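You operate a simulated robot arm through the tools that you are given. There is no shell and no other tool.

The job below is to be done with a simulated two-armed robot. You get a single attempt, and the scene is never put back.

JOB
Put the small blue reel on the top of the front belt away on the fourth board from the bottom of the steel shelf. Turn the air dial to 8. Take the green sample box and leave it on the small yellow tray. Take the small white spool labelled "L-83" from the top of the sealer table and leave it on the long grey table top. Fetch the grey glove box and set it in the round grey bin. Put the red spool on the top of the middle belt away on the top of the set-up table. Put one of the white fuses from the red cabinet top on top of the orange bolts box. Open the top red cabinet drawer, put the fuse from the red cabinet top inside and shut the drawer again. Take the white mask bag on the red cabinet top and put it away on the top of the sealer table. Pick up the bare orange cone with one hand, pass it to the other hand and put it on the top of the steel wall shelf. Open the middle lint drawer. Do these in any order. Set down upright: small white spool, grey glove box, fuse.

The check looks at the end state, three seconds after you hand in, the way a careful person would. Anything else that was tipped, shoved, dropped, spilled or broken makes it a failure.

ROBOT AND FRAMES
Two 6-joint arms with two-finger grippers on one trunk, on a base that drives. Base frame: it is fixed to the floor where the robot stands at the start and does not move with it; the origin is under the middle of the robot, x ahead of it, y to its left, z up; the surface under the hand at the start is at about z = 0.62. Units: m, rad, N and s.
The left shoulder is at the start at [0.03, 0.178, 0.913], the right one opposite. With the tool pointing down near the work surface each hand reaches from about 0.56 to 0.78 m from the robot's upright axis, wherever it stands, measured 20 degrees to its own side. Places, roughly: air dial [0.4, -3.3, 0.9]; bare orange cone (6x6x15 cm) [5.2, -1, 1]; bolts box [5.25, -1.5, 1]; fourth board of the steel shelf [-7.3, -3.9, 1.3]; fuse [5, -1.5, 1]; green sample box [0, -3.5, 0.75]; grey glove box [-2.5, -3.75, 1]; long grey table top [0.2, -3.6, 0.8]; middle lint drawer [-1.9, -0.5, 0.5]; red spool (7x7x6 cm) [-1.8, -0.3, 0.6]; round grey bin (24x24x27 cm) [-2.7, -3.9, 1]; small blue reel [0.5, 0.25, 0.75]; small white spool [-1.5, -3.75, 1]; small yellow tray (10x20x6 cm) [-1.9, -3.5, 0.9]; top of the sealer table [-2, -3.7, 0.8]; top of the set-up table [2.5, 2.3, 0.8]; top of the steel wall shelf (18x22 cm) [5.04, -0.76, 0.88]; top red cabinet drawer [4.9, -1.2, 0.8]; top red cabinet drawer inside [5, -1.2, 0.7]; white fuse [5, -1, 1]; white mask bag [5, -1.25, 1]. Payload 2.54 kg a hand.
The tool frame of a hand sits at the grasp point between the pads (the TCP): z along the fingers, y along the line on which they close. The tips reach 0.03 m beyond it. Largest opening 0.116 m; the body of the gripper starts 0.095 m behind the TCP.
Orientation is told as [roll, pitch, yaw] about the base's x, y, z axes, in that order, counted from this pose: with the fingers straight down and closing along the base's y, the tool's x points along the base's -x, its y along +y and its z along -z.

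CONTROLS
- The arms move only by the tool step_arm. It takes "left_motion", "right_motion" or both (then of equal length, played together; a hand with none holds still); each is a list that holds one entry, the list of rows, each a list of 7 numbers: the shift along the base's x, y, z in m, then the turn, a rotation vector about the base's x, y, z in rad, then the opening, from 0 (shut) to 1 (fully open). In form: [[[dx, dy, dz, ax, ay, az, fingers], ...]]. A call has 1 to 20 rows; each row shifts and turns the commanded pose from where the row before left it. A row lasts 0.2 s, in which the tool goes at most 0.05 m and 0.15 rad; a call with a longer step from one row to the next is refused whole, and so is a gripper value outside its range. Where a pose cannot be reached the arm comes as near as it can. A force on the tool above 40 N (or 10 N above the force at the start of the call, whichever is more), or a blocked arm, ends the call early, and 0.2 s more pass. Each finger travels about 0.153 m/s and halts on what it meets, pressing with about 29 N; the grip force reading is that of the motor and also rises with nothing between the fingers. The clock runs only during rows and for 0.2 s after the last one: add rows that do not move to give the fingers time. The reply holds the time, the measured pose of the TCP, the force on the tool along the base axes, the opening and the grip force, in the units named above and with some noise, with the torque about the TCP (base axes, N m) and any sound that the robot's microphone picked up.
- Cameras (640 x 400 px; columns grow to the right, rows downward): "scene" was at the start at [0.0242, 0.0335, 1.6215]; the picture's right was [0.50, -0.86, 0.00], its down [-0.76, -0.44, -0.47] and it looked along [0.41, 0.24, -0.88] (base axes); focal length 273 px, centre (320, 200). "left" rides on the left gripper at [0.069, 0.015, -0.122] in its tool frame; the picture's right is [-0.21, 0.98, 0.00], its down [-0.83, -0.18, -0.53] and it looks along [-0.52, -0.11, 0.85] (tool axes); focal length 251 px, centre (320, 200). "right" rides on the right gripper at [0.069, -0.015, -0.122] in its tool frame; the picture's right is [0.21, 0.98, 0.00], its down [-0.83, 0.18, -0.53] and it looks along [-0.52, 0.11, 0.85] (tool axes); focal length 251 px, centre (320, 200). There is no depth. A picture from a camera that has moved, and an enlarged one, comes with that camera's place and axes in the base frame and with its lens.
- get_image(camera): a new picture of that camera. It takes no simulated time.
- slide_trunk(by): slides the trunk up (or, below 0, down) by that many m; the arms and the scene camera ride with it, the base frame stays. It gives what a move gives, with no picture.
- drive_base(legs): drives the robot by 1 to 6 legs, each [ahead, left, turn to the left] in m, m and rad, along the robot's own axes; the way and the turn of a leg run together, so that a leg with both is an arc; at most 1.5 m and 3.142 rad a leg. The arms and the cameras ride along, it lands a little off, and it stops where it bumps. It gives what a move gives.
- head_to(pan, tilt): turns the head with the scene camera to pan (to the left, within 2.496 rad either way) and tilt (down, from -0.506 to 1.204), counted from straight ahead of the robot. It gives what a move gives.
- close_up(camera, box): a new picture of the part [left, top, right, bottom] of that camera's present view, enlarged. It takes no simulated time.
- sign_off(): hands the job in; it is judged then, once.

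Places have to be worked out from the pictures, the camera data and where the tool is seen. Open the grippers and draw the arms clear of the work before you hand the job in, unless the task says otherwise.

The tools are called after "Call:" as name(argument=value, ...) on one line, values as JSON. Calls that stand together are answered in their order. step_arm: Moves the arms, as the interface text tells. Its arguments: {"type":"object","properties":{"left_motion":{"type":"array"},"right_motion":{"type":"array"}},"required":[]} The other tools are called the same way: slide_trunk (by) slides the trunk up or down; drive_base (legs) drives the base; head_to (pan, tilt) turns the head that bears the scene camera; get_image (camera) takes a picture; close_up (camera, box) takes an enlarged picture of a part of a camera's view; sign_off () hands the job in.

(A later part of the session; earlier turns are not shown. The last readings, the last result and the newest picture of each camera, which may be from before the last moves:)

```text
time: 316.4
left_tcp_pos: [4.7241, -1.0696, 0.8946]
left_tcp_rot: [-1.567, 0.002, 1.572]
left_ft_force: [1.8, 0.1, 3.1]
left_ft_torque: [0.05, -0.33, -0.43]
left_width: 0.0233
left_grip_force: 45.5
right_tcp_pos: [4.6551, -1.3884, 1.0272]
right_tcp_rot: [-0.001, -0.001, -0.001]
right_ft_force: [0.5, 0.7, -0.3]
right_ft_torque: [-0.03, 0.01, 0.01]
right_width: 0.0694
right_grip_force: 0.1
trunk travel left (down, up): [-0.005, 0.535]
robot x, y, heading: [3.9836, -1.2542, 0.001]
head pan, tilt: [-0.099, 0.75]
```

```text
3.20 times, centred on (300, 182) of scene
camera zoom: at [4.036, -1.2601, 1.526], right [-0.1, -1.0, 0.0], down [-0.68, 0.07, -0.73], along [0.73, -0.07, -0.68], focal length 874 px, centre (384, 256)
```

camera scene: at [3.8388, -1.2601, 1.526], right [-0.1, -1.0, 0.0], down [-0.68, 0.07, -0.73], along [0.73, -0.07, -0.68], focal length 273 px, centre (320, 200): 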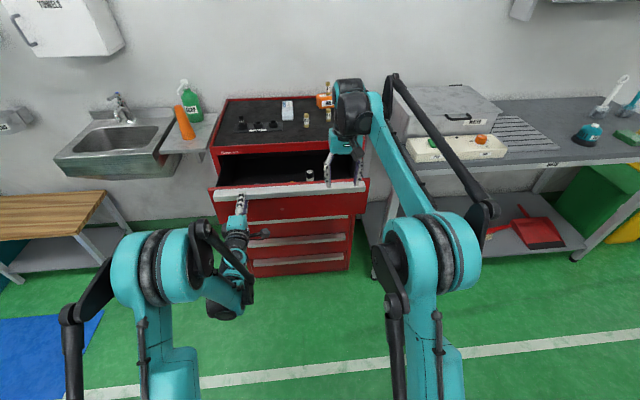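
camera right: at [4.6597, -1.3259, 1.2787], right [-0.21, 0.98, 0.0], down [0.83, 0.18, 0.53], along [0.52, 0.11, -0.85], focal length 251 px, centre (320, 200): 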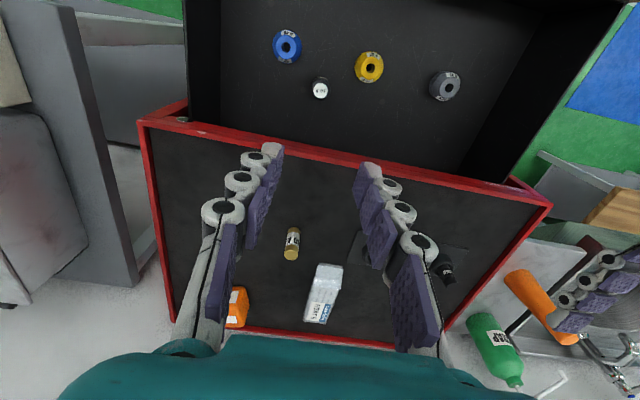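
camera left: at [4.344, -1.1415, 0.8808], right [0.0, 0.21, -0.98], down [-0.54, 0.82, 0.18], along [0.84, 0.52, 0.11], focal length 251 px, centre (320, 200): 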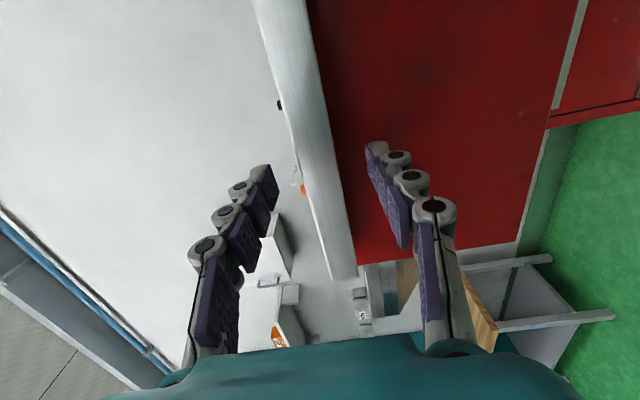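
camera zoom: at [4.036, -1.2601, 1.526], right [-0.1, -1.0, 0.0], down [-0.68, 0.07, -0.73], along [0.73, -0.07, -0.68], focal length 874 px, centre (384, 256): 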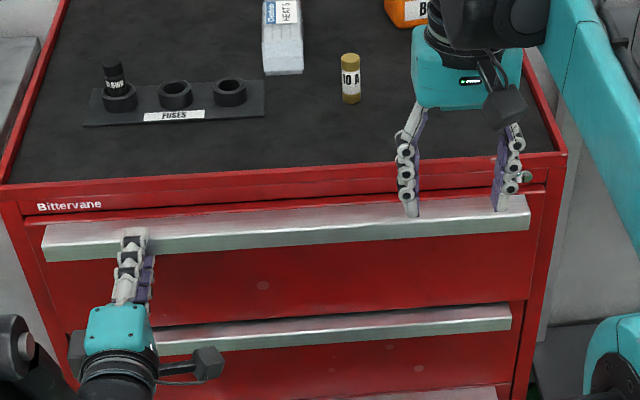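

Almost shut. I push the last bit slowly with the arm until it resists.

Call:
step_arm(left_motion=[[[0.004, 0, 0, 0, 0, 0, 0], [0.004, 0, 0, 0, 0, 0, 0], [0.004, 0, 0, 0, 0, 0, 0], [0.004, 0, 0, 0, 0, 0, 0], [0.004, 0, 0, 0, 0, 0, 0], [0.004, 0, 0, 0, 0, 0, 0], [0.003, 0, 0, 0, 0, 0, 0]]])

Call:
close_up(camera="scene", box=[200, 120, 400, 245])

```text
time: 317.5
left_tcp_pos: [4.7381, -1.07, 0.8957]
left_tcp_rot: [-1.566, 0.001, 1.57]
left_ft_force: [-9.2, 0.0, 1.0]
left_ft_torque: [-0.02, -0.26, -0.03]
left_width: 0.0233
left_grip_force: 45.1
right_tcp_pos: [4.655, -1.3879, 1.0277]
right_tcp_rot: [-0.003, -0.001, -0.001]
right_ft_force: [-0.8, 0.3, 0.1]
right_ft_torque: [-0.03, -0.03, -0.01]
right_width: 0.0695
right_grip_force: 0.0
trunk travel left (down, up): [-0.005, 0.535]
robot x, y, heading: [3.9804, -1.2568, 0.001]
head pan, tilt: [-0.099, 0.75]
stopped in row 5 (left hand): the force on the tool passed its limit at 50 N (the readings are from after the stop); the commanded pose is now the measured one
```

```text
3.20 times, centred on (300, 182) of scene
camera zoom: at [4.0342, -1.2602, 1.5262], right [-0.1, -1.0, 0.0], down [-0.68, 0.07, -0.73], along [0.73, -0.07, -0.68], focal length 874 px, centre (384, 256)
```

zoom: 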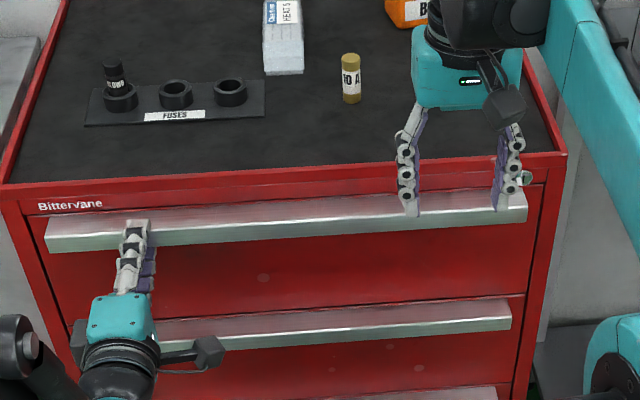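

The drawer is shut against its stop. I release the handle, back away and return the left hand to its neutral pose.

Call:
step_arm(left_motion=[[[0, 0, 0, 0, 0, 0, 0.3], [0, 0, 0, 0, 0, 0, 0.52], [0, 0, 0, 0, 0, 0, 0.52]]])

Call:
drive_base(legs=[[-0.15, 0, 0]])

Call:
slide_trunk(by=0.35)

Call:
step_arm(left_motion=[[[-0.008, 0.005, 0, 0.0864, 0.0864, -0.0864, 0.7], [-0.008, 0.005, 0, 0.0864, 0.0864, -0.0864, 1], [-0.008, 0.005, 0, 0.0864, 0.0864, -0.0864, 1], [-0.008, 0.005, 0, 0.0864, 0.0864, -0.0864, 1], [-0.008, 0.005, 0, 0.0864, 0.0864, -0.0864, 1], [-0.008, 0.005, 0, 0.0864, 0.0864, -0.0864, 1], [-0.008, 0.005, 0, 0.0864, 0.0864, -0.0864, 1], [-0.008, 0.005, 0, 0.0864, 0.0864, -0.0864, 1], [-0.008, 0.005, 0, 0.0864, 0.0864, -0.0864, 1], [-0.008, 0.005, 0, 0.0864, 0.0864, -0.0864, 1], [-0.008, 0.005, 0, 0.0864, 0.0864, -0.0864, 1], [-0.008, 0.005, 0, 0.0864, 0.0864, -0.0864, 1], [-0.008, 0.005, 0, 0.0864, 0.0864, -0.0864, 1], [-0.008, 0.005, 0, 0.0864, 0.0864, -0.0864, 1]]])

Call:
get_image(camera="scene")

```text
time: 318.3
left_tcp_pos: [4.7387, -1.0699, 0.8946]
left_tcp_rot: [-1.565, -0.001, 1.57]
left_ft_force: [-1.3, -1.1, 0.5]
left_ft_torque: [0.01, -0.03, 0.0]
left_width: 0.0605
left_grip_force: 0.1
right_tcp_pos: [4.6567, -1.3885, 1.0265]
right_tcp_rot: [-0.002, 0.0, 0.0]
right_ft_force: [1.1, 0.0, -0.4]
right_ft_torque: [0.01, 0.03, 0.0]
right_width: 0.0696
right_grip_force: 0.1
trunk travel left (down, up): [-0.005, 0.535]
robot x, y, heading: [3.9861, -1.2538, 0.006]
head pan, tilt: [-0.099, 0.75]
```

```text
time: 319.7
left_tcp_pos: [4.5855, -1.07, 0.8952]
left_tcp_rot: [-1.567, -0.001, 1.567]
left_ft_force: [-0.5, 0.2, 0.3]
left_ft_torque: [0.0, -0.01, 0.01]
left_width: 0.0602
left_grip_force: 0.1
right_tcp_pos: [4.5022, -1.3881, 1.0259]
right_tcp_rot: [-0.003, -0.001, 0.0]
right_ft_force: [-0.8, -0.1, 0.6]
right_ft_torque: [-0.03, -0.02, 0.01]
right_width: 0.0694
right_grip_force: 0.1
trunk travel left (down, up): [-0.005, 0.535]
robot x, y, heading: [3.8311, -1.2527, 0.009]
head pan, tilt: [-0.099, 0.75]
```

```text
time: 323.1
left_tcp_pos: [4.5862, -1.0689, 1.2452]
left_tcp_rot: [-1.565, -0.002, 1.571]
left_ft_force: [0.0, 0.1, 0.2]
left_ft_torque: [-0.01, 0.0, -0.01]
left_width: 0.0604
left_grip_force: 0.1
right_tcp_pos: [4.5024, -1.3874, 1.3768]
right_tcp_rot: [-0.001, -0.001, 0.001]
right_ft_force: [0.1, -0.3, -1.0]
right_ft_torque: [0.02, -0.02, 0.02]
right_width: 0.0695
right_grip_force: 0.2
trunk travel left (down, up): [-0.355, 0.185]
robot x, y, heading: [3.8313, -1.2512, 0.004]
head pan, tilt: [-0.099, 0.75]
```

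```text
time: 326.1
left_tcp_pos: [4.4726, -1.0002, 1.245]
left_tcp_rot: [0.008, 0.004, 0.0]
left_ft_force: [1.3, 0.0, 0.5]
left_ft_torque: [0.02, 0.0, 0.01]
left_width: 0.116
left_grip_force: 0.1
right_tcp_pos: [4.5038, -1.3883, 1.3773]
right_tcp_rot: [-0.002, 0.001, 0.001]
right_ft_force: [-0.7, -0.2, -0.1]
right_ft_torque: [0.01, 0.03, 0.0]
right_width: 0.0698
right_grip_force: 0.1
trunk travel left (down, up): [-0.355, 0.185]
robot x, y, heading: [3.8314, -1.2523, 0.002]
head pan, tilt: [-0.099, 0.75]
```

```text
taken
camera scene: at [3.8836, -1.2611, 1.876], right [-0.1, -1.0, 0.0], down [-0.68, 0.07, -0.73], along [0.73, -0.07, -0.68], focal length 273 px, centre (320, 200)
```

scene: 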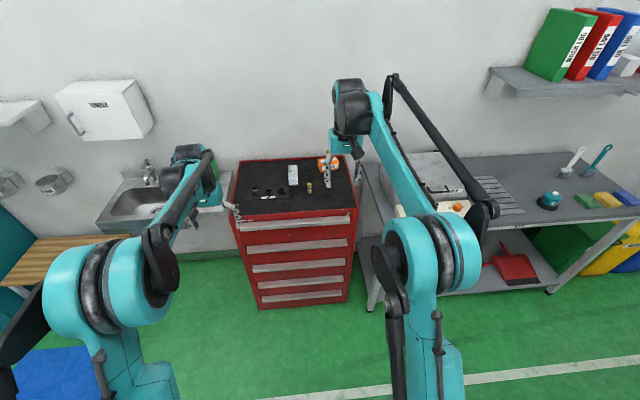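

The drawer is shut. Next I take the mask bag with the right hand: I move the base so the right arm faces it.

Call:
drive_base(legs=[[0, 0.2, 0], [0.46, 0, 0]])

Call:
get_image(camera="right")

Call:
head_to(pan=0.0, tilt=0.9)

Call:
get_image(camera="scene")

```text
time: 330.0
left_tcp_pos: [4.9294, -0.8052, 1.2448]
left_tcp_rot: [0.006, 0.001, -0.004]
left_ft_force: [0.1, 0.2, 0.2]
left_ft_torque: [-0.01, 0.02, -0.01]
left_width: 0.1159
left_grip_force: 0.1
right_tcp_pos: [4.9571, -1.1927, 1.3761]
right_tcp_rot: [-0.004, -0.001, -0.007]
right_ft_force: [0.9, -0.4, 0.4]
right_ft_torque: [-0.02, -0.01, 0.0]
right_width: 0.0698
right_grip_force: 0.1
trunk travel left (down, up): [-0.355, 0.185]
robot x, y, heading: [4.2872, -1.0543, 0.001]
head pan, tilt: [-0.099, 0.75]
```

```text
taken
camera right: at [4.8879, -1.2078, 1.4985], right [-0.21, 0.98, 0.0], down [0.83, 0.18, 0.53], along [0.52, 0.11, -0.85], focal length 251 px, centre (320, 200)
```

right: 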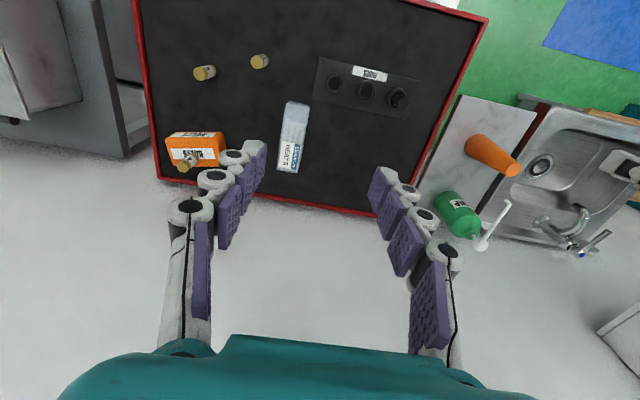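

```text
time: 330.7
left_tcp_pos: [4.9296, -0.8049, 1.2451]
left_tcp_rot: [0.004, 0.002, -0.006]
left_ft_force: [1.0, -0.2, -0.6]
left_ft_torque: [0.02, -0.02, 0.03]
left_width: 0.1158
left_grip_force: 0.0
right_tcp_pos: [4.957, -1.1927, 1.3765]
right_tcp_rot: [-0.002, 0.001, -0.006]
right_ft_force: [0.5, 0.0, 0.3]
right_ft_torque: [0.02, 0.0, -0.03]
right_width: 0.0696
right_grip_force: 0.1
trunk travel left (down, up): [-0.355, 0.185]
robot x, y, heading: [4.2862, -1.0552, -0.002]
head pan, tilt: [0.0, 0.901]
```

```text
taken
camera scene: at [4.3317, -1.0539, 1.8642], right [0.0, -1.0, 0.0], down [-0.78, 0.0, -0.62], along [0.62, 0.0, -0.78], focal length 273 px, centre (320, 200)
```

scene: 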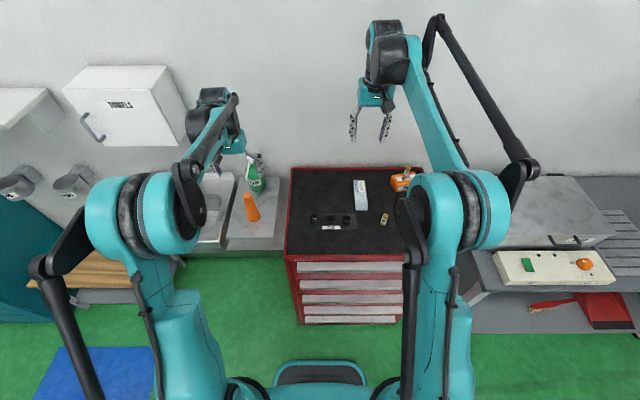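

Call:
close_up(camera="right", box=[230, 80, 350, 180])

Call:
close_up(camera="scene", box=[300, 160, 420, 235])

```text
4.00 times, centred on (290, 130) of right
camera zoom: at [4.8882, -1.2079, 1.4984], right [-0.21, 0.98, 0.0], down [0.83, 0.18, 0.53], along [0.52, 0.11, -0.85], focal length 1006 px, centre (440, 480)
```

zoom: 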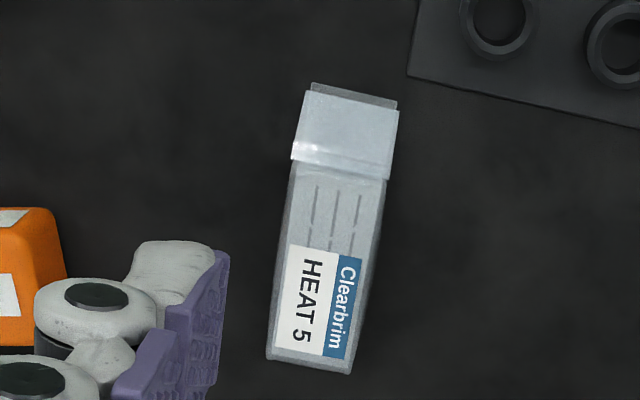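

```text
5.33 times, centred on (360, 198) of scene
camera zoom: at [4.3317, -1.0539, 1.8642], right [0.0, -1.0, 0.0], down [-0.78, 0.0, -0.62], along [0.62, 0.0, -0.78], focal length 1457 px, centre (107, 213)
```

zoom: 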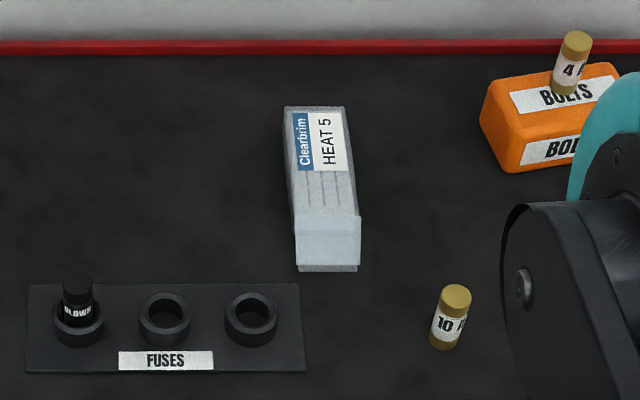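

The bag measures about 15 × 5 × 3 cm, centred near (5.077, -1.230). I drive 6 cm nearer and bring the open right hand above it.

Call:
drive_base(legs=[[0.06, 0, 0]])

Call:
step_arm(right_motion=[[[0.02, -0.0185, -0.02, 0, 0, 0, 0.8], [0.02, -0.0185, -0.03, 0, 0, 0, 0.8], [0.01, 0, -0.04, 0, 0, 0, 0.8], [0, 0, -0.04, 0, 0, 0, 0.8], [0, 0, -0.04, 0, 0, 0, 0.8], [0, 0, -0.04, 0, 0, 0, 0.8], [0, 0, -0.04, 0, 0, 0, 0.8], [0, 0, -0.04, 0, 0, 0, 0.8], [0, 0, -0.02, 0, 0, 0, 0.8], [0, 0, 0, 0, 0, 0, 0.8]]])

Call:
get_image(camera="right")

```text
time: 331.7
left_tcp_pos: [4.9899, -0.8047, 1.2449]
left_tcp_rot: [0.006, 0.0, -0.006]
left_ft_force: [0.4, -0.3, -0.9]
left_ft_torque: [0.01, 0.03, -0.03]
left_width: 0.1158
left_grip_force: 0.1
right_tcp_pos: [5.0172, -1.1933, 1.3763]
right_tcp_rot: [-0.002, 0.002, -0.005]
right_ft_force: [-0.4, 0.1, -0.6]
right_ft_torque: [0.02, 0.03, -0.02]
right_width: 0.0699
right_grip_force: 0.1
trunk travel left (down, up): [-0.355, 0.185]
robot x, y, heading: [4.3462, -1.0565, 0.002]
head pan, tilt: [0.0, 0.901]
```

```text
time: 333.9
left_tcp_pos: [4.9893, -0.8043, 1.2458]
left_tcp_rot: [0.004, 0.001, -0.006]
left_ft_force: [0.3, -0.2, -0.1]
left_ft_torque: [-0.04, -0.03, -0.01]
left_width: 0.116
left_grip_force: 0.0
right_tcp_pos: [5.0671, -1.2276, 1.0659]
right_tcp_rot: [-0.002, 0.001, -0.006]
right_ft_force: [-0.4, 0.2, 0.5]
right_ft_torque: [-0.02, -0.02, 0.01]
right_width: 0.093
right_grip_force: 0.1
trunk travel left (down, up): [-0.355, 0.185]
robot x, y, heading: [4.3493, -1.06, -0.005]
head pan, tilt: [0.0, 0.901]
```

```text
taken
camera right: at [4.9977, -1.2429, 1.1876], right [-0.21, 0.98, 0.0], down [0.83, 0.18, 0.53], along [0.52, 0.11, -0.85], focal length 251 px, centre (320, 200)
```

right: 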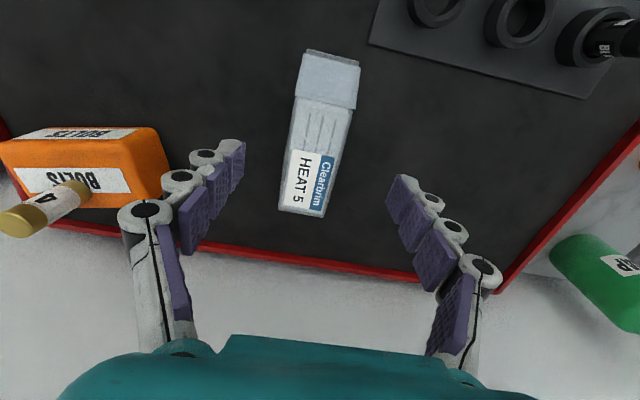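

The bag is centred under the hand within a few millimetres. I descend to z ≈ 0.98, grip across its width and lift.

Call:
step_arm(right_motion=[[[0.004, -0.003, -0.03, 0, 0, 0, 0.8], [0.004, 0, -0.03, 0, 0, 0, 0.8], [0, 0, -0.026, 0, 0, 0, 0.8], [0, 0, 0, 0, 0, 0, 0.55], [0, 0, 0, 0, 0, 0, 0.3], [0, 0, 0, 0, 0, 0, 0.3], [0, 0, 0, 0, 0, 0, 0.3]]])

Call:
get_image(camera="right")

```text
time: 335.5
left_tcp_pos: [4.9881, -0.8048, 1.2455]
left_tcp_rot: [0.006, 0.001, -0.004]
left_ft_force: [-0.2, 0.1, 0.0]
left_ft_torque: [0.01, 0.0, 0.04]
left_width: 0.1161
left_grip_force: 0.0
right_tcp_pos: [5.0753, -1.2341, 0.9806]
right_tcp_rot: [-0.003, 0.0, -0.005]
right_ft_force: [-0.3, 0.1, 1.0]
right_ft_torque: [-0.02, 0.01, 0.02]
right_width: 0.0544
right_grip_force: 29.1
trunk travel left (down, up): [-0.355, 0.185]
robot x, y, heading: [4.345, -1.0556, -0.002]
head pan, tilt: [0.0, 0.901]
```

```text
taken
camera right: at [5.0051, -1.2483, 1.1017], right [-0.21, 0.98, 0.0], down [0.83, 0.18, 0.53], along [0.52, 0.11, -0.85], focal length 251 px, centre (320, 200)
```

right: 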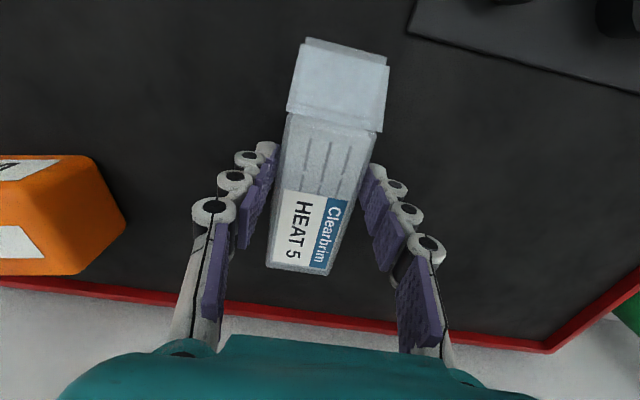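

The bag is gripped (0.054 m). I lift it and check that it stays in the fingers.

Call:
step_arm(right_motion=[[[0, 0, 0.015, 0, 0, 0, 0.3], [0, 0, 0.03, 0, 0, 0, 0.3], [0, 0, 0.04, 0, 0, 0, 0.3], [0, 0, 0.04, 0, 0, 0, 0.3], [0, 0, 0.04, 0, 0, 0, 0.3], [0, 0, 0.04, 0, 0, 0, 0.3]]])

Call:
get_image(camera="right")

Call:
get_image(camera="scene")

```text
time: 336.9
left_tcp_pos: [4.9885, -0.8036, 1.2462]
left_tcp_rot: [0.006, 0.003, -0.005]
left_ft_force: [-0.2, -0.4, -0.3]
left_ft_torque: [0.01, -0.04, -0.01]
left_width: 0.116
left_grip_force: 0.1
right_tcp_pos: [5.074, -1.2302, 1.1886]
right_tcp_rot: [-0.004, 0.0, -0.006]
right_ft_force: [0.5, -0.7, -0.3]
right_ft_torque: [0.0, -0.03, -0.01]
right_width: 0.0549
right_grip_force: 29.2
trunk travel left (down, up): [-0.355, 0.185]
robot x, y, heading: [4.345, -1.0547, 0.001]
head pan, tilt: [0.0, 0.901]
```

```text
taken
camera right: at [5.0053, -1.2449, 1.3104], right [-0.21, 0.98, 0.0], down [0.83, 0.18, 0.53], along [0.52, 0.11, -0.85], focal length 251 px, centre (320, 200)
```

right: 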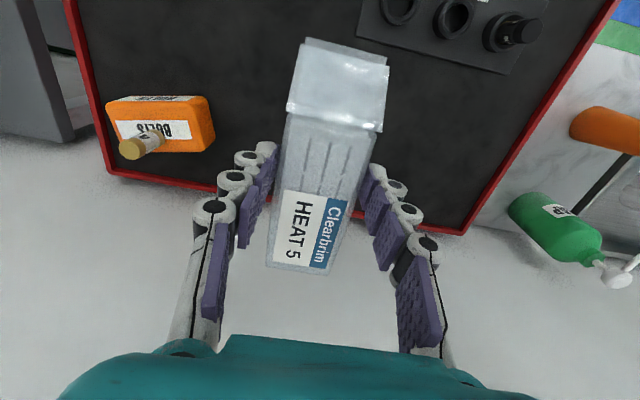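

```text
taken
camera scene: at [4.3892, -1.0537, 1.8642], right [0.0, -1.0, 0.0], down [-0.78, 0.0, -0.62], along [0.62, 0.0, -0.78], focal length 273 px, centre (320, 200)
```

scene: 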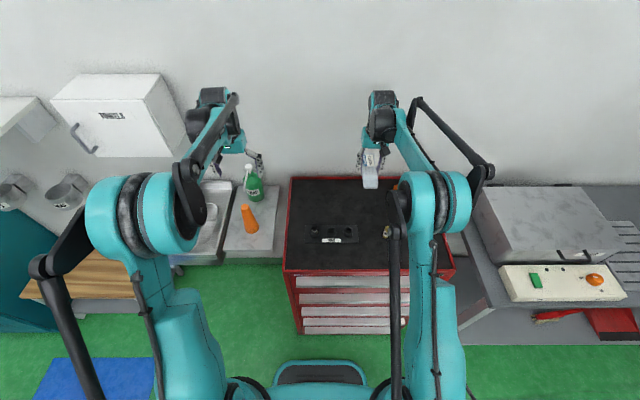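

The bag is safely lifted and the rest is undisturbed. I back away from the cabinet the way I came, and draw the hands in a bit.

Call:
drive_base(legs=[[-0.9, 0, 0]])

Call:
step_arm(right_motion=[[[-0.04, 0.01, 0.01, 0, 0, 0, 0.3], [-0.04, 0.01, 0.01, 0, 0, 0, 0.3], [-0.04, 0.01, 0.01, 0, 0, 0, 0.3], [-0.04, 0.01, 0.01, 0, 0, 0, 0.3], [-0.03, 0.01, 0, 0, 0, 0, 0.3]]], left_motion=[[[-0.03, 0, 0, 0, 0, 0, 1], [-0.03, 0, 0, 0, 0, 0, 1], [-0.03, 0, 0, 0, 0, 0, 1], [-0.03, 0, 0, 0, 0, 0, 1], [-0.03, 0, 0, 0, 0, 0, 1]]])

Call:
drive_base(legs=[[0, -0.1, 0], [-1.4, 0, 0]])

```text
time: 341.7
left_tcp_pos: [4.0832, -0.806, 1.2457]
left_tcp_rot: [0.006, 0.002, -0.021]
left_ft_force: [-0.4, -0.5, 0.0]
left_ft_torque: [-0.03, 0.0, 0.02]
left_width: 0.1161
left_grip_force: 0.1
right_tcp_pos: [4.1627, -1.2322, 1.188]
right_tcp_rot: [-0.002, 0.0, -0.021]
right_ft_force: [-1.0, -0.4, -0.3]
right_ft_torque: [-0.02, 0.01, 0.0]
right_width: 0.0549
right_grip_force: 28.8
trunk travel left (down, up): [-0.355, 0.185]
robot x, y, heading: [3.4356, -1.0478, -0.014]
head pan, tilt: [0.0, 0.901]
```

```text
time: 342.9
left_tcp_pos: [3.9323, -0.804, 1.2458]
left_tcp_rot: [0.005, 0.002, -0.021]
left_ft_force: [-1.0, -0.4, 1.2]
left_ft_torque: [0.01, -0.02, 0.0]
left_width: 0.1161
left_grip_force: 0.2
right_tcp_pos: [3.9698, -1.1822, 1.2284]
right_tcp_rot: [-0.003, -0.002, -0.019]
right_ft_force: [-0.6, -0.6, -0.3]
right_ft_torque: [0.0, -0.05, 0.0]
right_width: 0.0548
right_grip_force: 28.9
trunk travel left (down, up): [-0.355, 0.185]
robot x, y, heading: [3.4385, -1.0437, -0.018]
head pan, tilt: [0.0, 0.901]
```

```text
time: 350.6
left_tcp_pos: [2.519, -0.8828, 1.2463]
left_tcp_rot: [0.006, 0.002, -0.014]
left_ft_force: [-0.3, 0.1, -0.2]
left_ft_torque: [0.02, 0.0, -0.02]
left_width: 0.116
left_grip_force: 0.1
right_tcp_pos: [2.5587, -1.2598, 1.2286]
right_tcp_rot: [0.0, 0.0, -0.014]
right_ft_force: [0.6, 1.1, -0.4]
right_ft_torque: [-0.03, 0.0, -0.01]
right_width: 0.0549
right_grip_force: 29.4
trunk travel left (down, up): [-0.355, 0.185]
robot x, y, heading: [2.0255, -1.1303, -0.006]
head pan, tilt: [0.0, 0.901]
```

I go on to the south aisle and turn to face the long grey table.

Call:
drive_base(legs=[[0, -1.2, 0.006], [-1.4, 0, 0], [-0.15, 0, 0], [0, 0, -1.571]])

Call:
head_to(pan=0.0, tilt=0.6)

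Call:
get_image(camera="scene")

```text
time: 368.1
left_tcp_pos: [0.7222, -2.8475, 1.245]
left_tcp_rot: [0.003, 0.001, -1.59]
left_ft_force: [-0.3, 0.1, 0.3]
left_ft_torque: [-0.01, -0.01, 0.0]
left_width: 0.1158
left_grip_force: 0.1
right_tcp_pos: [0.3457, -2.8857, 1.2275]
right_tcp_rot: [-0.001, 0.0, -1.588]
right_ft_force: [0.4, -0.2, -0.6]
right_ft_torque: [-0.02, 0.02, -0.03]
right_width: 0.055
right_grip_force: 29.0
trunk travel left (down, up): [-0.355, 0.185]
robot x, y, heading: [0.4812, -2.3467, -1.588]
head pan, tilt: [0.0, 0.901]
```

```text
time: 368.9
left_tcp_pos: [0.7222, -2.8481, 1.2448]
left_tcp_rot: [0.005, 0.001, -1.59]
left_ft_force: [-0.1, -0.1, -0.8]
left_ft_torque: [0.01, -0.04, 0.01]
left_width: 0.1161
left_grip_force: 0.0
right_tcp_pos: [0.3459, -2.8856, 1.2273]
right_tcp_rot: [-0.002, 0.0, -1.586]
right_ft_force: [0.4, -0.2, -0.5]
right_ft_torque: [-0.04, 0.0, 0.03]
right_width: 0.0546
right_grip_force: 28.7
trunk travel left (down, up): [-0.355, 0.185]
robot x, y, heading: [0.4789, -2.3505, -1.585]
head pan, tilt: [0.0, 0.6]
```

```text
taken
camera scene: at [0.4783, -2.4076, 1.8888], right [-1.0, 0.02, 0.0], down [0.01, 0.57, -0.82], along [-0.01, -0.82, -0.57], focal length 273 px, centre (320, 200)
```

scene: 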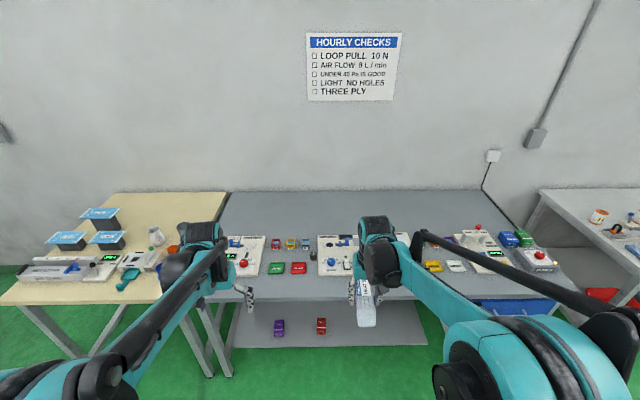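

I see the long grey table with test devices and small coloured sample boxes. I zoom in on its parts.

Call:
close_up(camera="scene", box=[200, 210, 360, 310])

Call:
close_up(camera="scene", box=[300, 210, 460, 310])

Call:
close_up(camera="scene", box=[420, 210, 580, 310])

```text
4.00 times, centred on (280, 260) of scene
camera zoom: at [0.4783, -2.4076, 1.8888], right [-1.0, 0.02, 0.0], down [0.01, 0.57, -0.82], along [-0.01, -0.82, -0.57], focal length 1093 px, centre (480, -40)
```

zoom: 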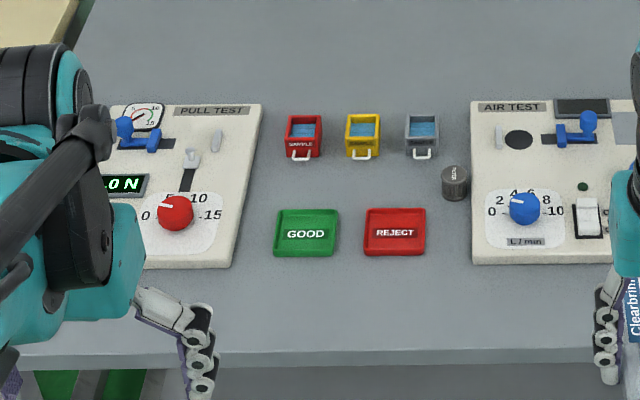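

```text
4.00 times, centred on (380, 260) of scene
camera zoom: at [0.4783, -2.4076, 1.8888], right [-1.0, 0.02, 0.0], down [0.01, 0.57, -0.82], along [-0.01, -0.82, -0.57], focal length 1093 px, centre (80, -40)
```

zoom: 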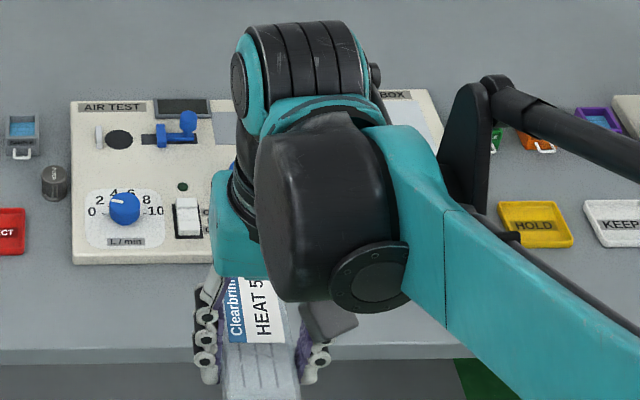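

```text
4.00 times, centred on (500, 260) of scene
camera zoom: at [0.4783, -2.4076, 1.8888], right [-1.0, 0.02, 0.0], down [0.01, 0.57, -0.82], along [-0.01, -0.82, -0.57], focal length 1093 px, centre (-400, -40)
```

zoom: 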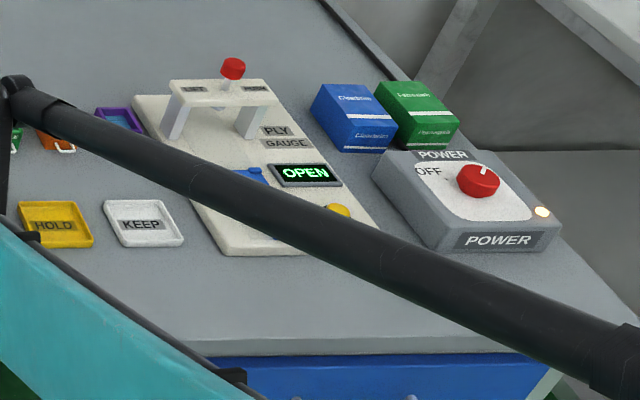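

The AIR TEST panel has the blue L/min dial with a scale 0–10; its mark now points between 2 and 4. The green sample box is behind my right arm. I shift right and closer so that the left hand can reach the dial, and then look with the hand camera.

Call:
drive_base(legs=[[0, 0.23, 0.015], [0.35, 0, 0]])

Call:
get_image(camera="left")

Call:
get_image(camera="scene")

```text
time: 372.6
left_tcp_pos: [0.9579, -3.1988, 1.2465]
left_tcp_rot: [0.005, 0.0, -1.583]
left_ft_force: [0.1, -0.1, -0.7]
left_ft_torque: [0.01, 0.02, -0.02]
left_width: 0.1159
left_grip_force: 0.0
right_tcp_pos: [0.5829, -3.241, 1.2283]
right_tcp_rot: [-0.002, 0.0, -1.58]
right_ft_force: [0.5, -0.4, 0.2]
right_ft_torque: [0.01, 0.0, 0.02]
right_width: 0.0548
right_grip_force: 29.3
trunk travel left (down, up): [-0.355, 0.185]
robot x, y, heading: [0.7131, -2.7046, -1.578]
head pan, tilt: [0.0, 0.6]
```

```text
taken
camera left: at [0.9739, -3.1318, 1.3668], right [0.97, -0.23, 0.01], down [-0.19, -0.82, 0.53], along [-0.12, -0.52, -0.85], focal length 251 px, centre (320, 200)
```

left: 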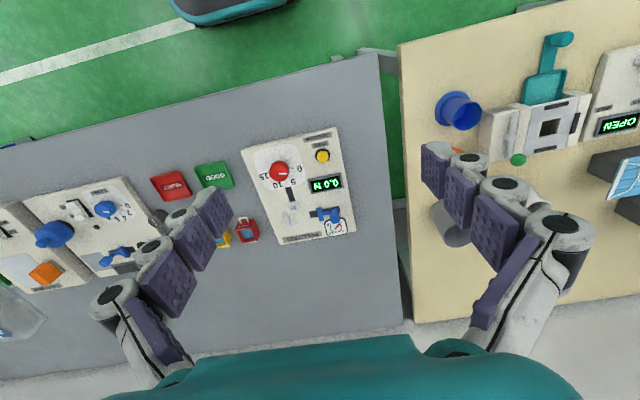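

```text
taken
camera scene: at [0.7108, -2.7609, 1.8889], right [-1.0, 0.01, 0.0], down [0.0, 0.57, -0.82], along [-0.01, -0.82, -0.57], focal length 273 px, centre (320, 200)
```

scene: 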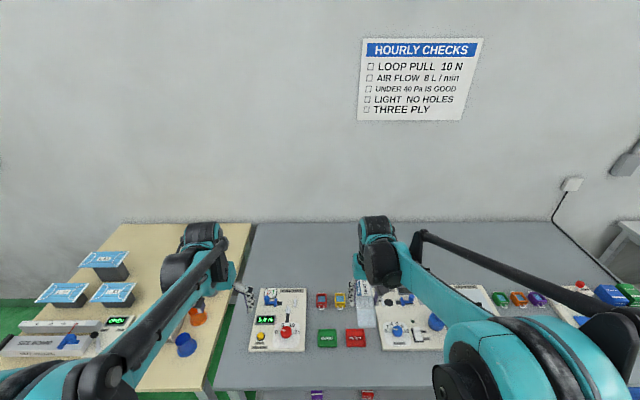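

I moved the wrong way (left is +x when facing the wall). Stereo puts the dial at (0.411, -3.34, 0.876) and the green box near (-0.08, -3.51). I now shift right to x ≈ 0.2.

Call:
drive_base(legs=[[0, -0.52, 0.007]])

Call:
get_image(camera="left")

Call:
get_image(camera="scene")

```text
time: 375.6
left_tcp_pos: [0.4457, -3.1941, 1.2453]
left_tcp_rot: [0.004, 0.002, -1.575]
left_ft_force: [0.5, -0.4, -0.8]
left_ft_torque: [0.02, -0.02, 0.03]
left_width: 0.1159
left_grip_force: 0.0
right_tcp_pos: [0.0683, -3.2398, 1.2273]
right_tcp_rot: [-0.002, 0.001, -1.575]
right_ft_force: [-0.3, 0.5, -0.1]
right_ft_torque: [0.02, 0.01, -0.04]
right_width: 0.0547
right_grip_force: 28.8
trunk travel left (down, up): [-0.355, 0.185]
robot x, y, heading: [0.1946, -2.6994, -1.573]
head pan, tilt: [0.0, 0.6]
```

```text
taken
camera left: at [0.4597, -3.1279, 1.3669], right [0.98, -0.22, 0.01], down [-0.19, -0.83, 0.53], along [-0.11, -0.52, -0.85], focal length 251 px, centre (320, 200)
```

left: 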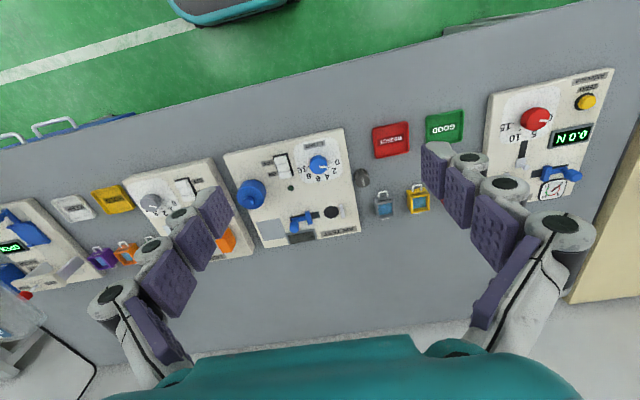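

```text
taken
camera scene: at [0.1945, -2.7585, 1.8889], right [-1.0, 0.0, 0.0], down [0.0, 0.57, -0.82], along [0.0, -0.82, -0.57], focal length 273 px, centre (320, 200)
```

scene: 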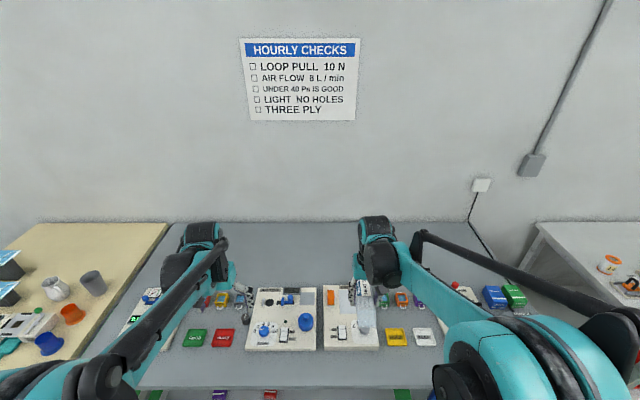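

Call:
close_up(camera="left", box=[240, 120, 400, 220])

Call:
close_up(camera="scene", box=[240, 280, 340, 360])

```text
4.00 times, centred on (320, 170) of left
camera zoom: at [0.4597, -3.1279, 1.3669], right [0.98, -0.22, 0.01], down [-0.19, -0.83, 0.53], along [-0.11, -0.52, -0.85], focal length 1006 px, centre (320, 320)
```

zoom: 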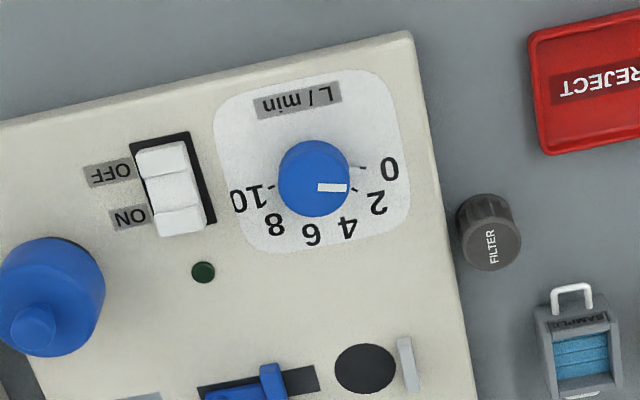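

```text
5.00 times, centred on (290, 320) of scene
camera zoom: at [0.1945, -2.7585, 1.8889], right [-1.0, 0.0, 0.0], down [0.0, 0.57, -0.82], along [0.0, -0.82, -0.57], focal length 1366 px, centre (470, -400)
```

zoom: 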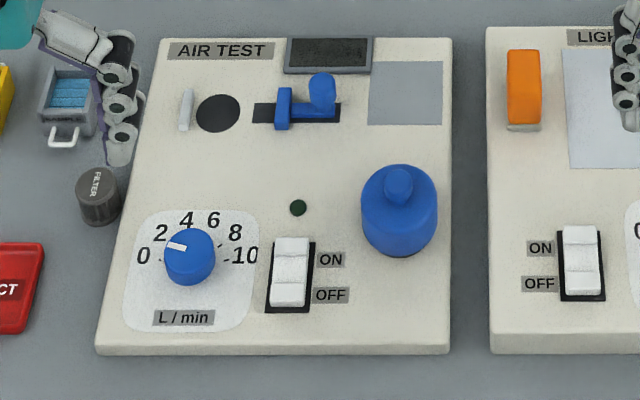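

In the world plane the scale runs from 0 at 15° to 10 at 165° (15° per unit) and the mark points to 0, so 8 needs a 120° clockwise turn. The knob centre is (0.4095, -3.3455). I pre-turn the left hand by +60° and bring it above the knob.

Call:
step_arm(left_motion=[[[-0.009, -0.0378, 0, 0, 0, 0.1496, 0.8], [-0.009, -0.0378, 0, 0, 0, 0.1496, 0.6], [-0.009, -0.0378, 0, 0, 0, 0.1496, 0.6], [-0.009, -0.0378, 0, 0, 0, 0.1496, 0.6], [0, 0, -0.04, 0, 0, 0.1496, 0.6], [0, 0, -0.04, 0, 0, 0.1496, 0.6], [0, 0, -0.04, 0, 0, 0.1496, 0.6], [0, 0, -0.04, 0, 0, 0, 0.6], [0, 0, -0.04, 0, 0, 0, 0.6], [0, 0, -0.03, 0, 0, 0, 0.6], [0, 0, 0, 0, 0, 0, 0.6]]])

Call:
get_image(camera="left")

Call:
get_image(camera="scene")

```text
time: 378.0
left_tcp_pos: [0.4087, -3.3476, 1.0162]
left_tcp_rot: [0.006, 0.004, -0.53]
left_ft_force: [1.4, -0.2, 0.3]
left_ft_torque: [-0.02, -0.01, 0.03]
left_width: 0.0696
left_grip_force: 0.2
right_tcp_pos: [0.0668, -3.2378, 1.2272]
right_tcp_rot: [-0.001, 0.002, -1.575]
right_ft_force: [0.2, -0.2, -1.0]
right_ft_torque: [0.0, 0.01, -0.04]
right_width: 0.0547
right_grip_force: 29.4
trunk travel left (down, up): [-0.355, 0.185]
robot x, y, heading: [0.1997, -2.699, -1.578]
head pan, tilt: [0.0, 0.6]
```

```text
taken
camera left: at [0.3565, -3.3018, 1.1382], right [0.68, 0.74, 0.01], down [0.62, -0.58, 0.53], along [0.39, -0.36, -0.85], focal length 251 px, centre (320, 200)
```

left: 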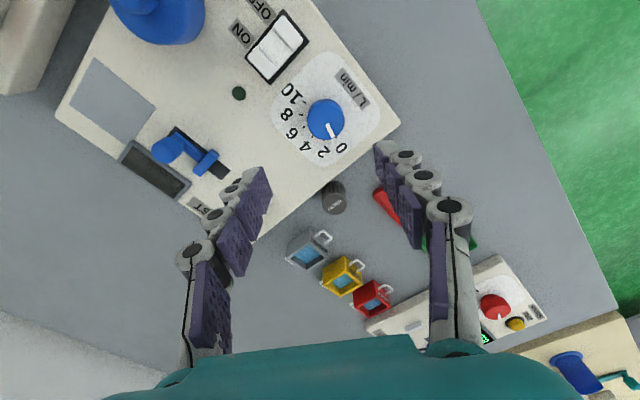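

```text
taken
camera scene: at [0.1945, -2.7581, 1.889], right [-1.0, 0.0, 0.0], down [0.0, 0.56, -0.83], along [0.0, -0.83, -0.56], focal length 273 px, centre (320, 200)
```

scene: 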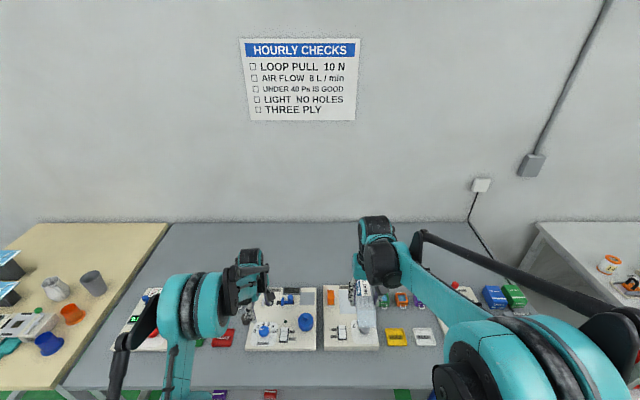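

The knob top is at (0.410, -3.3425, 0.876) and the panel at z ≈ 0.852. I descend so the tips come just above the panel and close on the knob.

Call:
step_arm(left_motion=[[[0.0013, 0.005, -0.03, 0, 0, 0, 0.6], [0, 0, -0.035, 0, 0, 0, 0.6], [0, 0, -0.035, 0, 0, 0, 0.6], [0, 0, -0.024, 0, 0, 0, 0.6], [0, 0, 0, 0, 0, 0, 0.45], [0, 0, 0, 0, 0, 0, 0.25], [0, 0, 0, 0, 0, 0, 0.25], [0, 0, 0, 0, 0, 0, 0.25]]])

Call:
get_image(camera="left")

```text
time: 379.8
left_tcp_pos: [0.4115, -3.3414, 0.8926]
left_tcp_rot: [0.007, 0.001, -0.529]
left_ft_force: [5.5, 19.4, -12.5]
left_ft_torque: [0.46, -0.23, -0.03]
left_width: 0.0365
left_grip_force: 45.1
right_tcp_pos: [0.0696, -3.2383, 1.2281]
right_tcp_rot: [-0.004, 0.001, -1.574]
right_ft_force: [0.3, 0.5, -0.6]
right_ft_torque: [-0.02, -0.03, -0.02]
right_width: 0.0547
right_grip_force: 29.2
trunk travel left (down, up): [-0.355, 0.185]
robot x, y, heading: [0.1967, -2.699, -1.574]
head pan, tilt: [0.0, 0.6]
```

```text
taken
camera left: at [0.3597, -3.296, 1.0133], right [0.68, 0.74, 0.01], down [0.62, -0.58, 0.53], along [0.39, -0.36, -0.85], focal length 251 px, centre (320, 200)
```

left: 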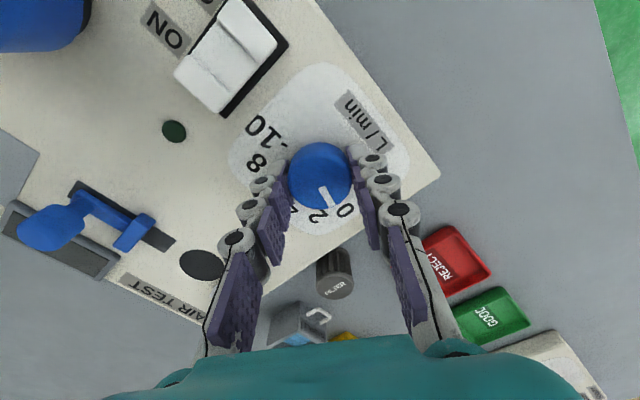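

The knob is gripped. I turn it clockwise about 60° first and check the mark.

Call:
step_arm(left_motion=[[[0.0005, 0.002, 0, 0, 0, -0.1496, 0.2], [0, 0, 0, 0, 0, -0.1496, 0.2], [0, 0, 0, 0, 0, -0.1496, 0.2], [0, 0, 0, 0, 0, -0.1496, 0.2], [0, 0, 0, 0, 0, -0.1496, 0.2], [0, 0, 0, 0, 0, -0.1496, 0.2], [0, 0, 0, 0, 0, -0.1496, 0.2]]])

Call:
get_image(camera="left")

```text
time: 381.4
left_tcp_pos: [0.4112, -3.3405, 0.8914]
left_tcp_rot: [0.005, -0.003, -1.548]
left_ft_force: [1.0, -3.0, 3.8]
left_ft_torque: [0.1, 0.11, -0.01]
left_width: 0.0364
left_grip_force: 45.2
right_tcp_pos: [0.0696, -3.2404, 1.2277]
right_tcp_rot: [-0.004, 0.0, -1.575]
right_ft_force: [0.5, -0.4, -0.1]
right_ft_torque: [-0.02, 0.03, 0.04]
right_width: 0.0548
right_grip_force: 29.0
trunk travel left (down, up): [-0.355, 0.185]
robot x, y, heading: [0.1966, -2.7037, -1.567]
head pan, tilt: [0.0, 0.6]
stopped in row 7 (left hand): the force on the tool passed its limit at 41 N (the readings are from after the stop); the commanded pose is now the measured one
```

```text
taken
camera left: at [0.4236, -3.2735, 1.0129], right [0.98, -0.19, 0.01], down [-0.17, -0.83, 0.54], along [-0.1, -0.53, -0.84], focal length 251 px, centre (320, 200)
```

left: 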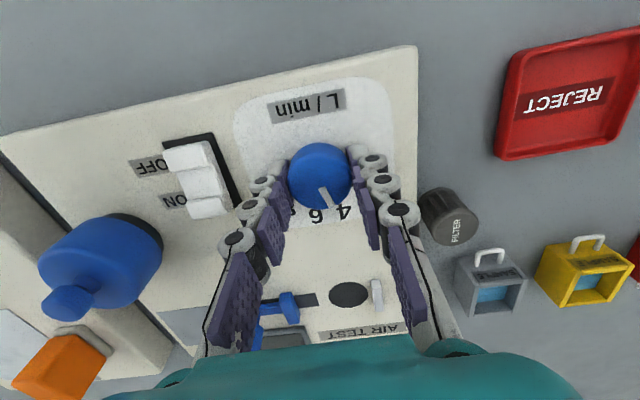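

The mark follows the hand and is now near 4. I turn the remaining 61.6°.

Call:
step_arm(left_motion=[[[0, 0, 0, 0, 0, -0.1344, 0.2], [0, 0, 0, 0, 0, -0.1344, 0.2], [0, 0, 0, 0, 0, -0.1344, 0.2], [0, 0, 0, 0, 0, -0.1344, 0.2], [0, 0, 0, 0, 0, -0.1344, 0.2], [0, 0, 0, 0, 0, -0.1344, 0.2], [0, 0, 0, 0, 0, -0.1344, 0.2], [0, 0, 0, 0, 0, -0.1344, 0.2]]])

Call:
get_image(camera="left")

```text
time: 383.2
left_tcp_pos: [0.4092, -3.3414, 0.8914]
left_tcp_rot: [0.003, -0.004, -2.622]
left_ft_force: [-7.8, 6.7, -15.6]
left_ft_torque: [0.18, 0.18, -0.02]
left_width: 0.0367
left_grip_force: 45.1
right_tcp_pos: [0.0686, -3.241, 1.2277]
right_tcp_rot: [-0.001, -0.001, -1.573]
right_ft_force: [-0.1, 0.4, -1.0]
right_ft_torque: [0.02, -0.02, 0.02]
right_width: 0.0549
right_grip_force: 29.4
trunk travel left (down, up): [-0.355, 0.185]
robot x, y, heading: [0.1949, -2.7008, -1.573]
head pan, tilt: [0.0, 0.6]
```

```text
taken
camera left: at [0.4774, -3.3212, 1.0129], right [0.3, -0.96, 0.0], down [-0.81, -0.25, 0.54], along [-0.51, -0.16, -0.84], focal length 251 px, centre (320, 200)
```

left: 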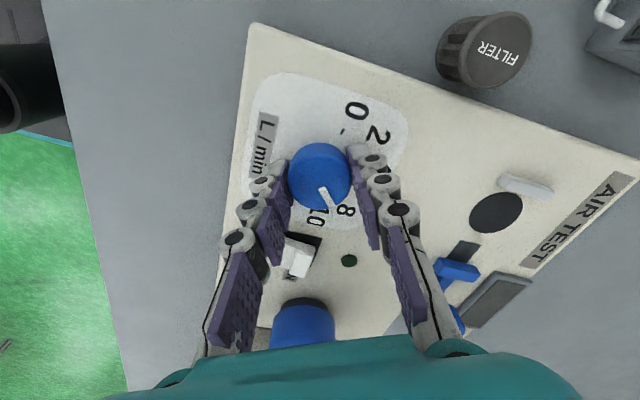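

The mark seems to be at about 8. I open the fingers, lift clear and read the dial from above.

Call:
step_arm(left_motion=[[[0, 0, 0, 0, 0, 0, 0.4], [0, 0, 0, 0, 0, 0, 0.55], [0, 0, 0, 0, 0, 0, 0.55], [0, 0, 0.03, 0, 0, 0, 0.55], [0, 0, 0.04, 0, 0, 0, 0.55], [0, 0, 0.04, 0, 0, 0, 0.55], [0, 0, 0.04, 0, 0, 0, 0.55]]])

Call:
close_up(camera="left", box=[240, 80, 400, 180])

Call:
close_up(camera="scene", box=[240, 290, 320, 350])

```text
time: 384.8
left_tcp_pos: [0.4112, -3.3382, 1.0434]
left_tcp_rot: [0.007, -0.003, -2.621]
left_ft_force: [0.2, 0.3, 0.6]
left_ft_torque: [-0.06, 0.01, -0.02]
left_width: 0.064
left_grip_force: 0.1
right_tcp_pos: [0.0676, -3.2382, 1.2293]
right_tcp_rot: [-0.001, -0.001, -1.573]
right_ft_force: [-1.3, 0.0, -1.0]
right_ft_torque: [-0.03, 0.03, 0.01]
right_width: 0.0546
right_grip_force: 29.4
trunk travel left (down, up): [-0.355, 0.185]
robot x, y, heading: [0.1947, -2.7015, -1.571]
head pan, tilt: [0.0, 0.6]
```

```text
4.00 times, centred on (320, 130) of left
camera zoom: at [0.4778, -3.3185, 1.1636], right [0.3, -0.95, 0.01], down [-0.81, -0.25, 0.54], along [-0.51, -0.17, -0.84], focal length 1006 px, centre (320, 480)
```

zoom: 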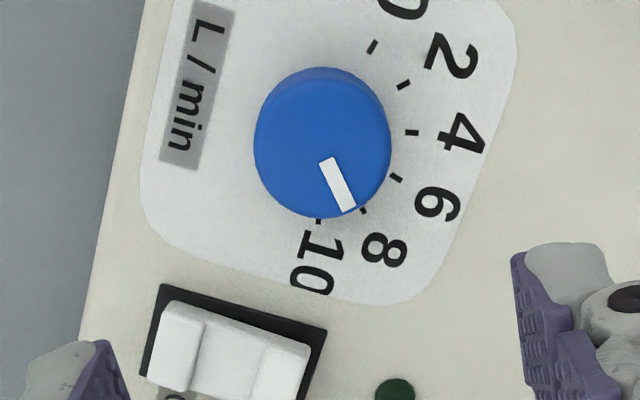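

```text
6.67 times, centred on (280, 320) of scene
camera zoom: at [0.1945, -2.7573, 1.889], right [-1.0, 0.0, 0.0], down [0.0, 0.56, -0.83], along [0.0, -0.83, -0.56], focal length 1821 px, centre (587, -600)
```

zoom: 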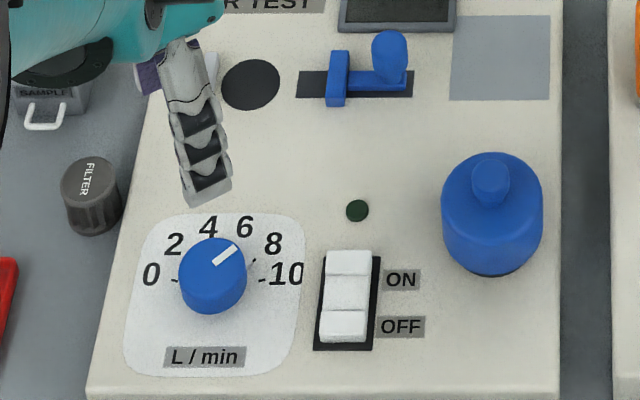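

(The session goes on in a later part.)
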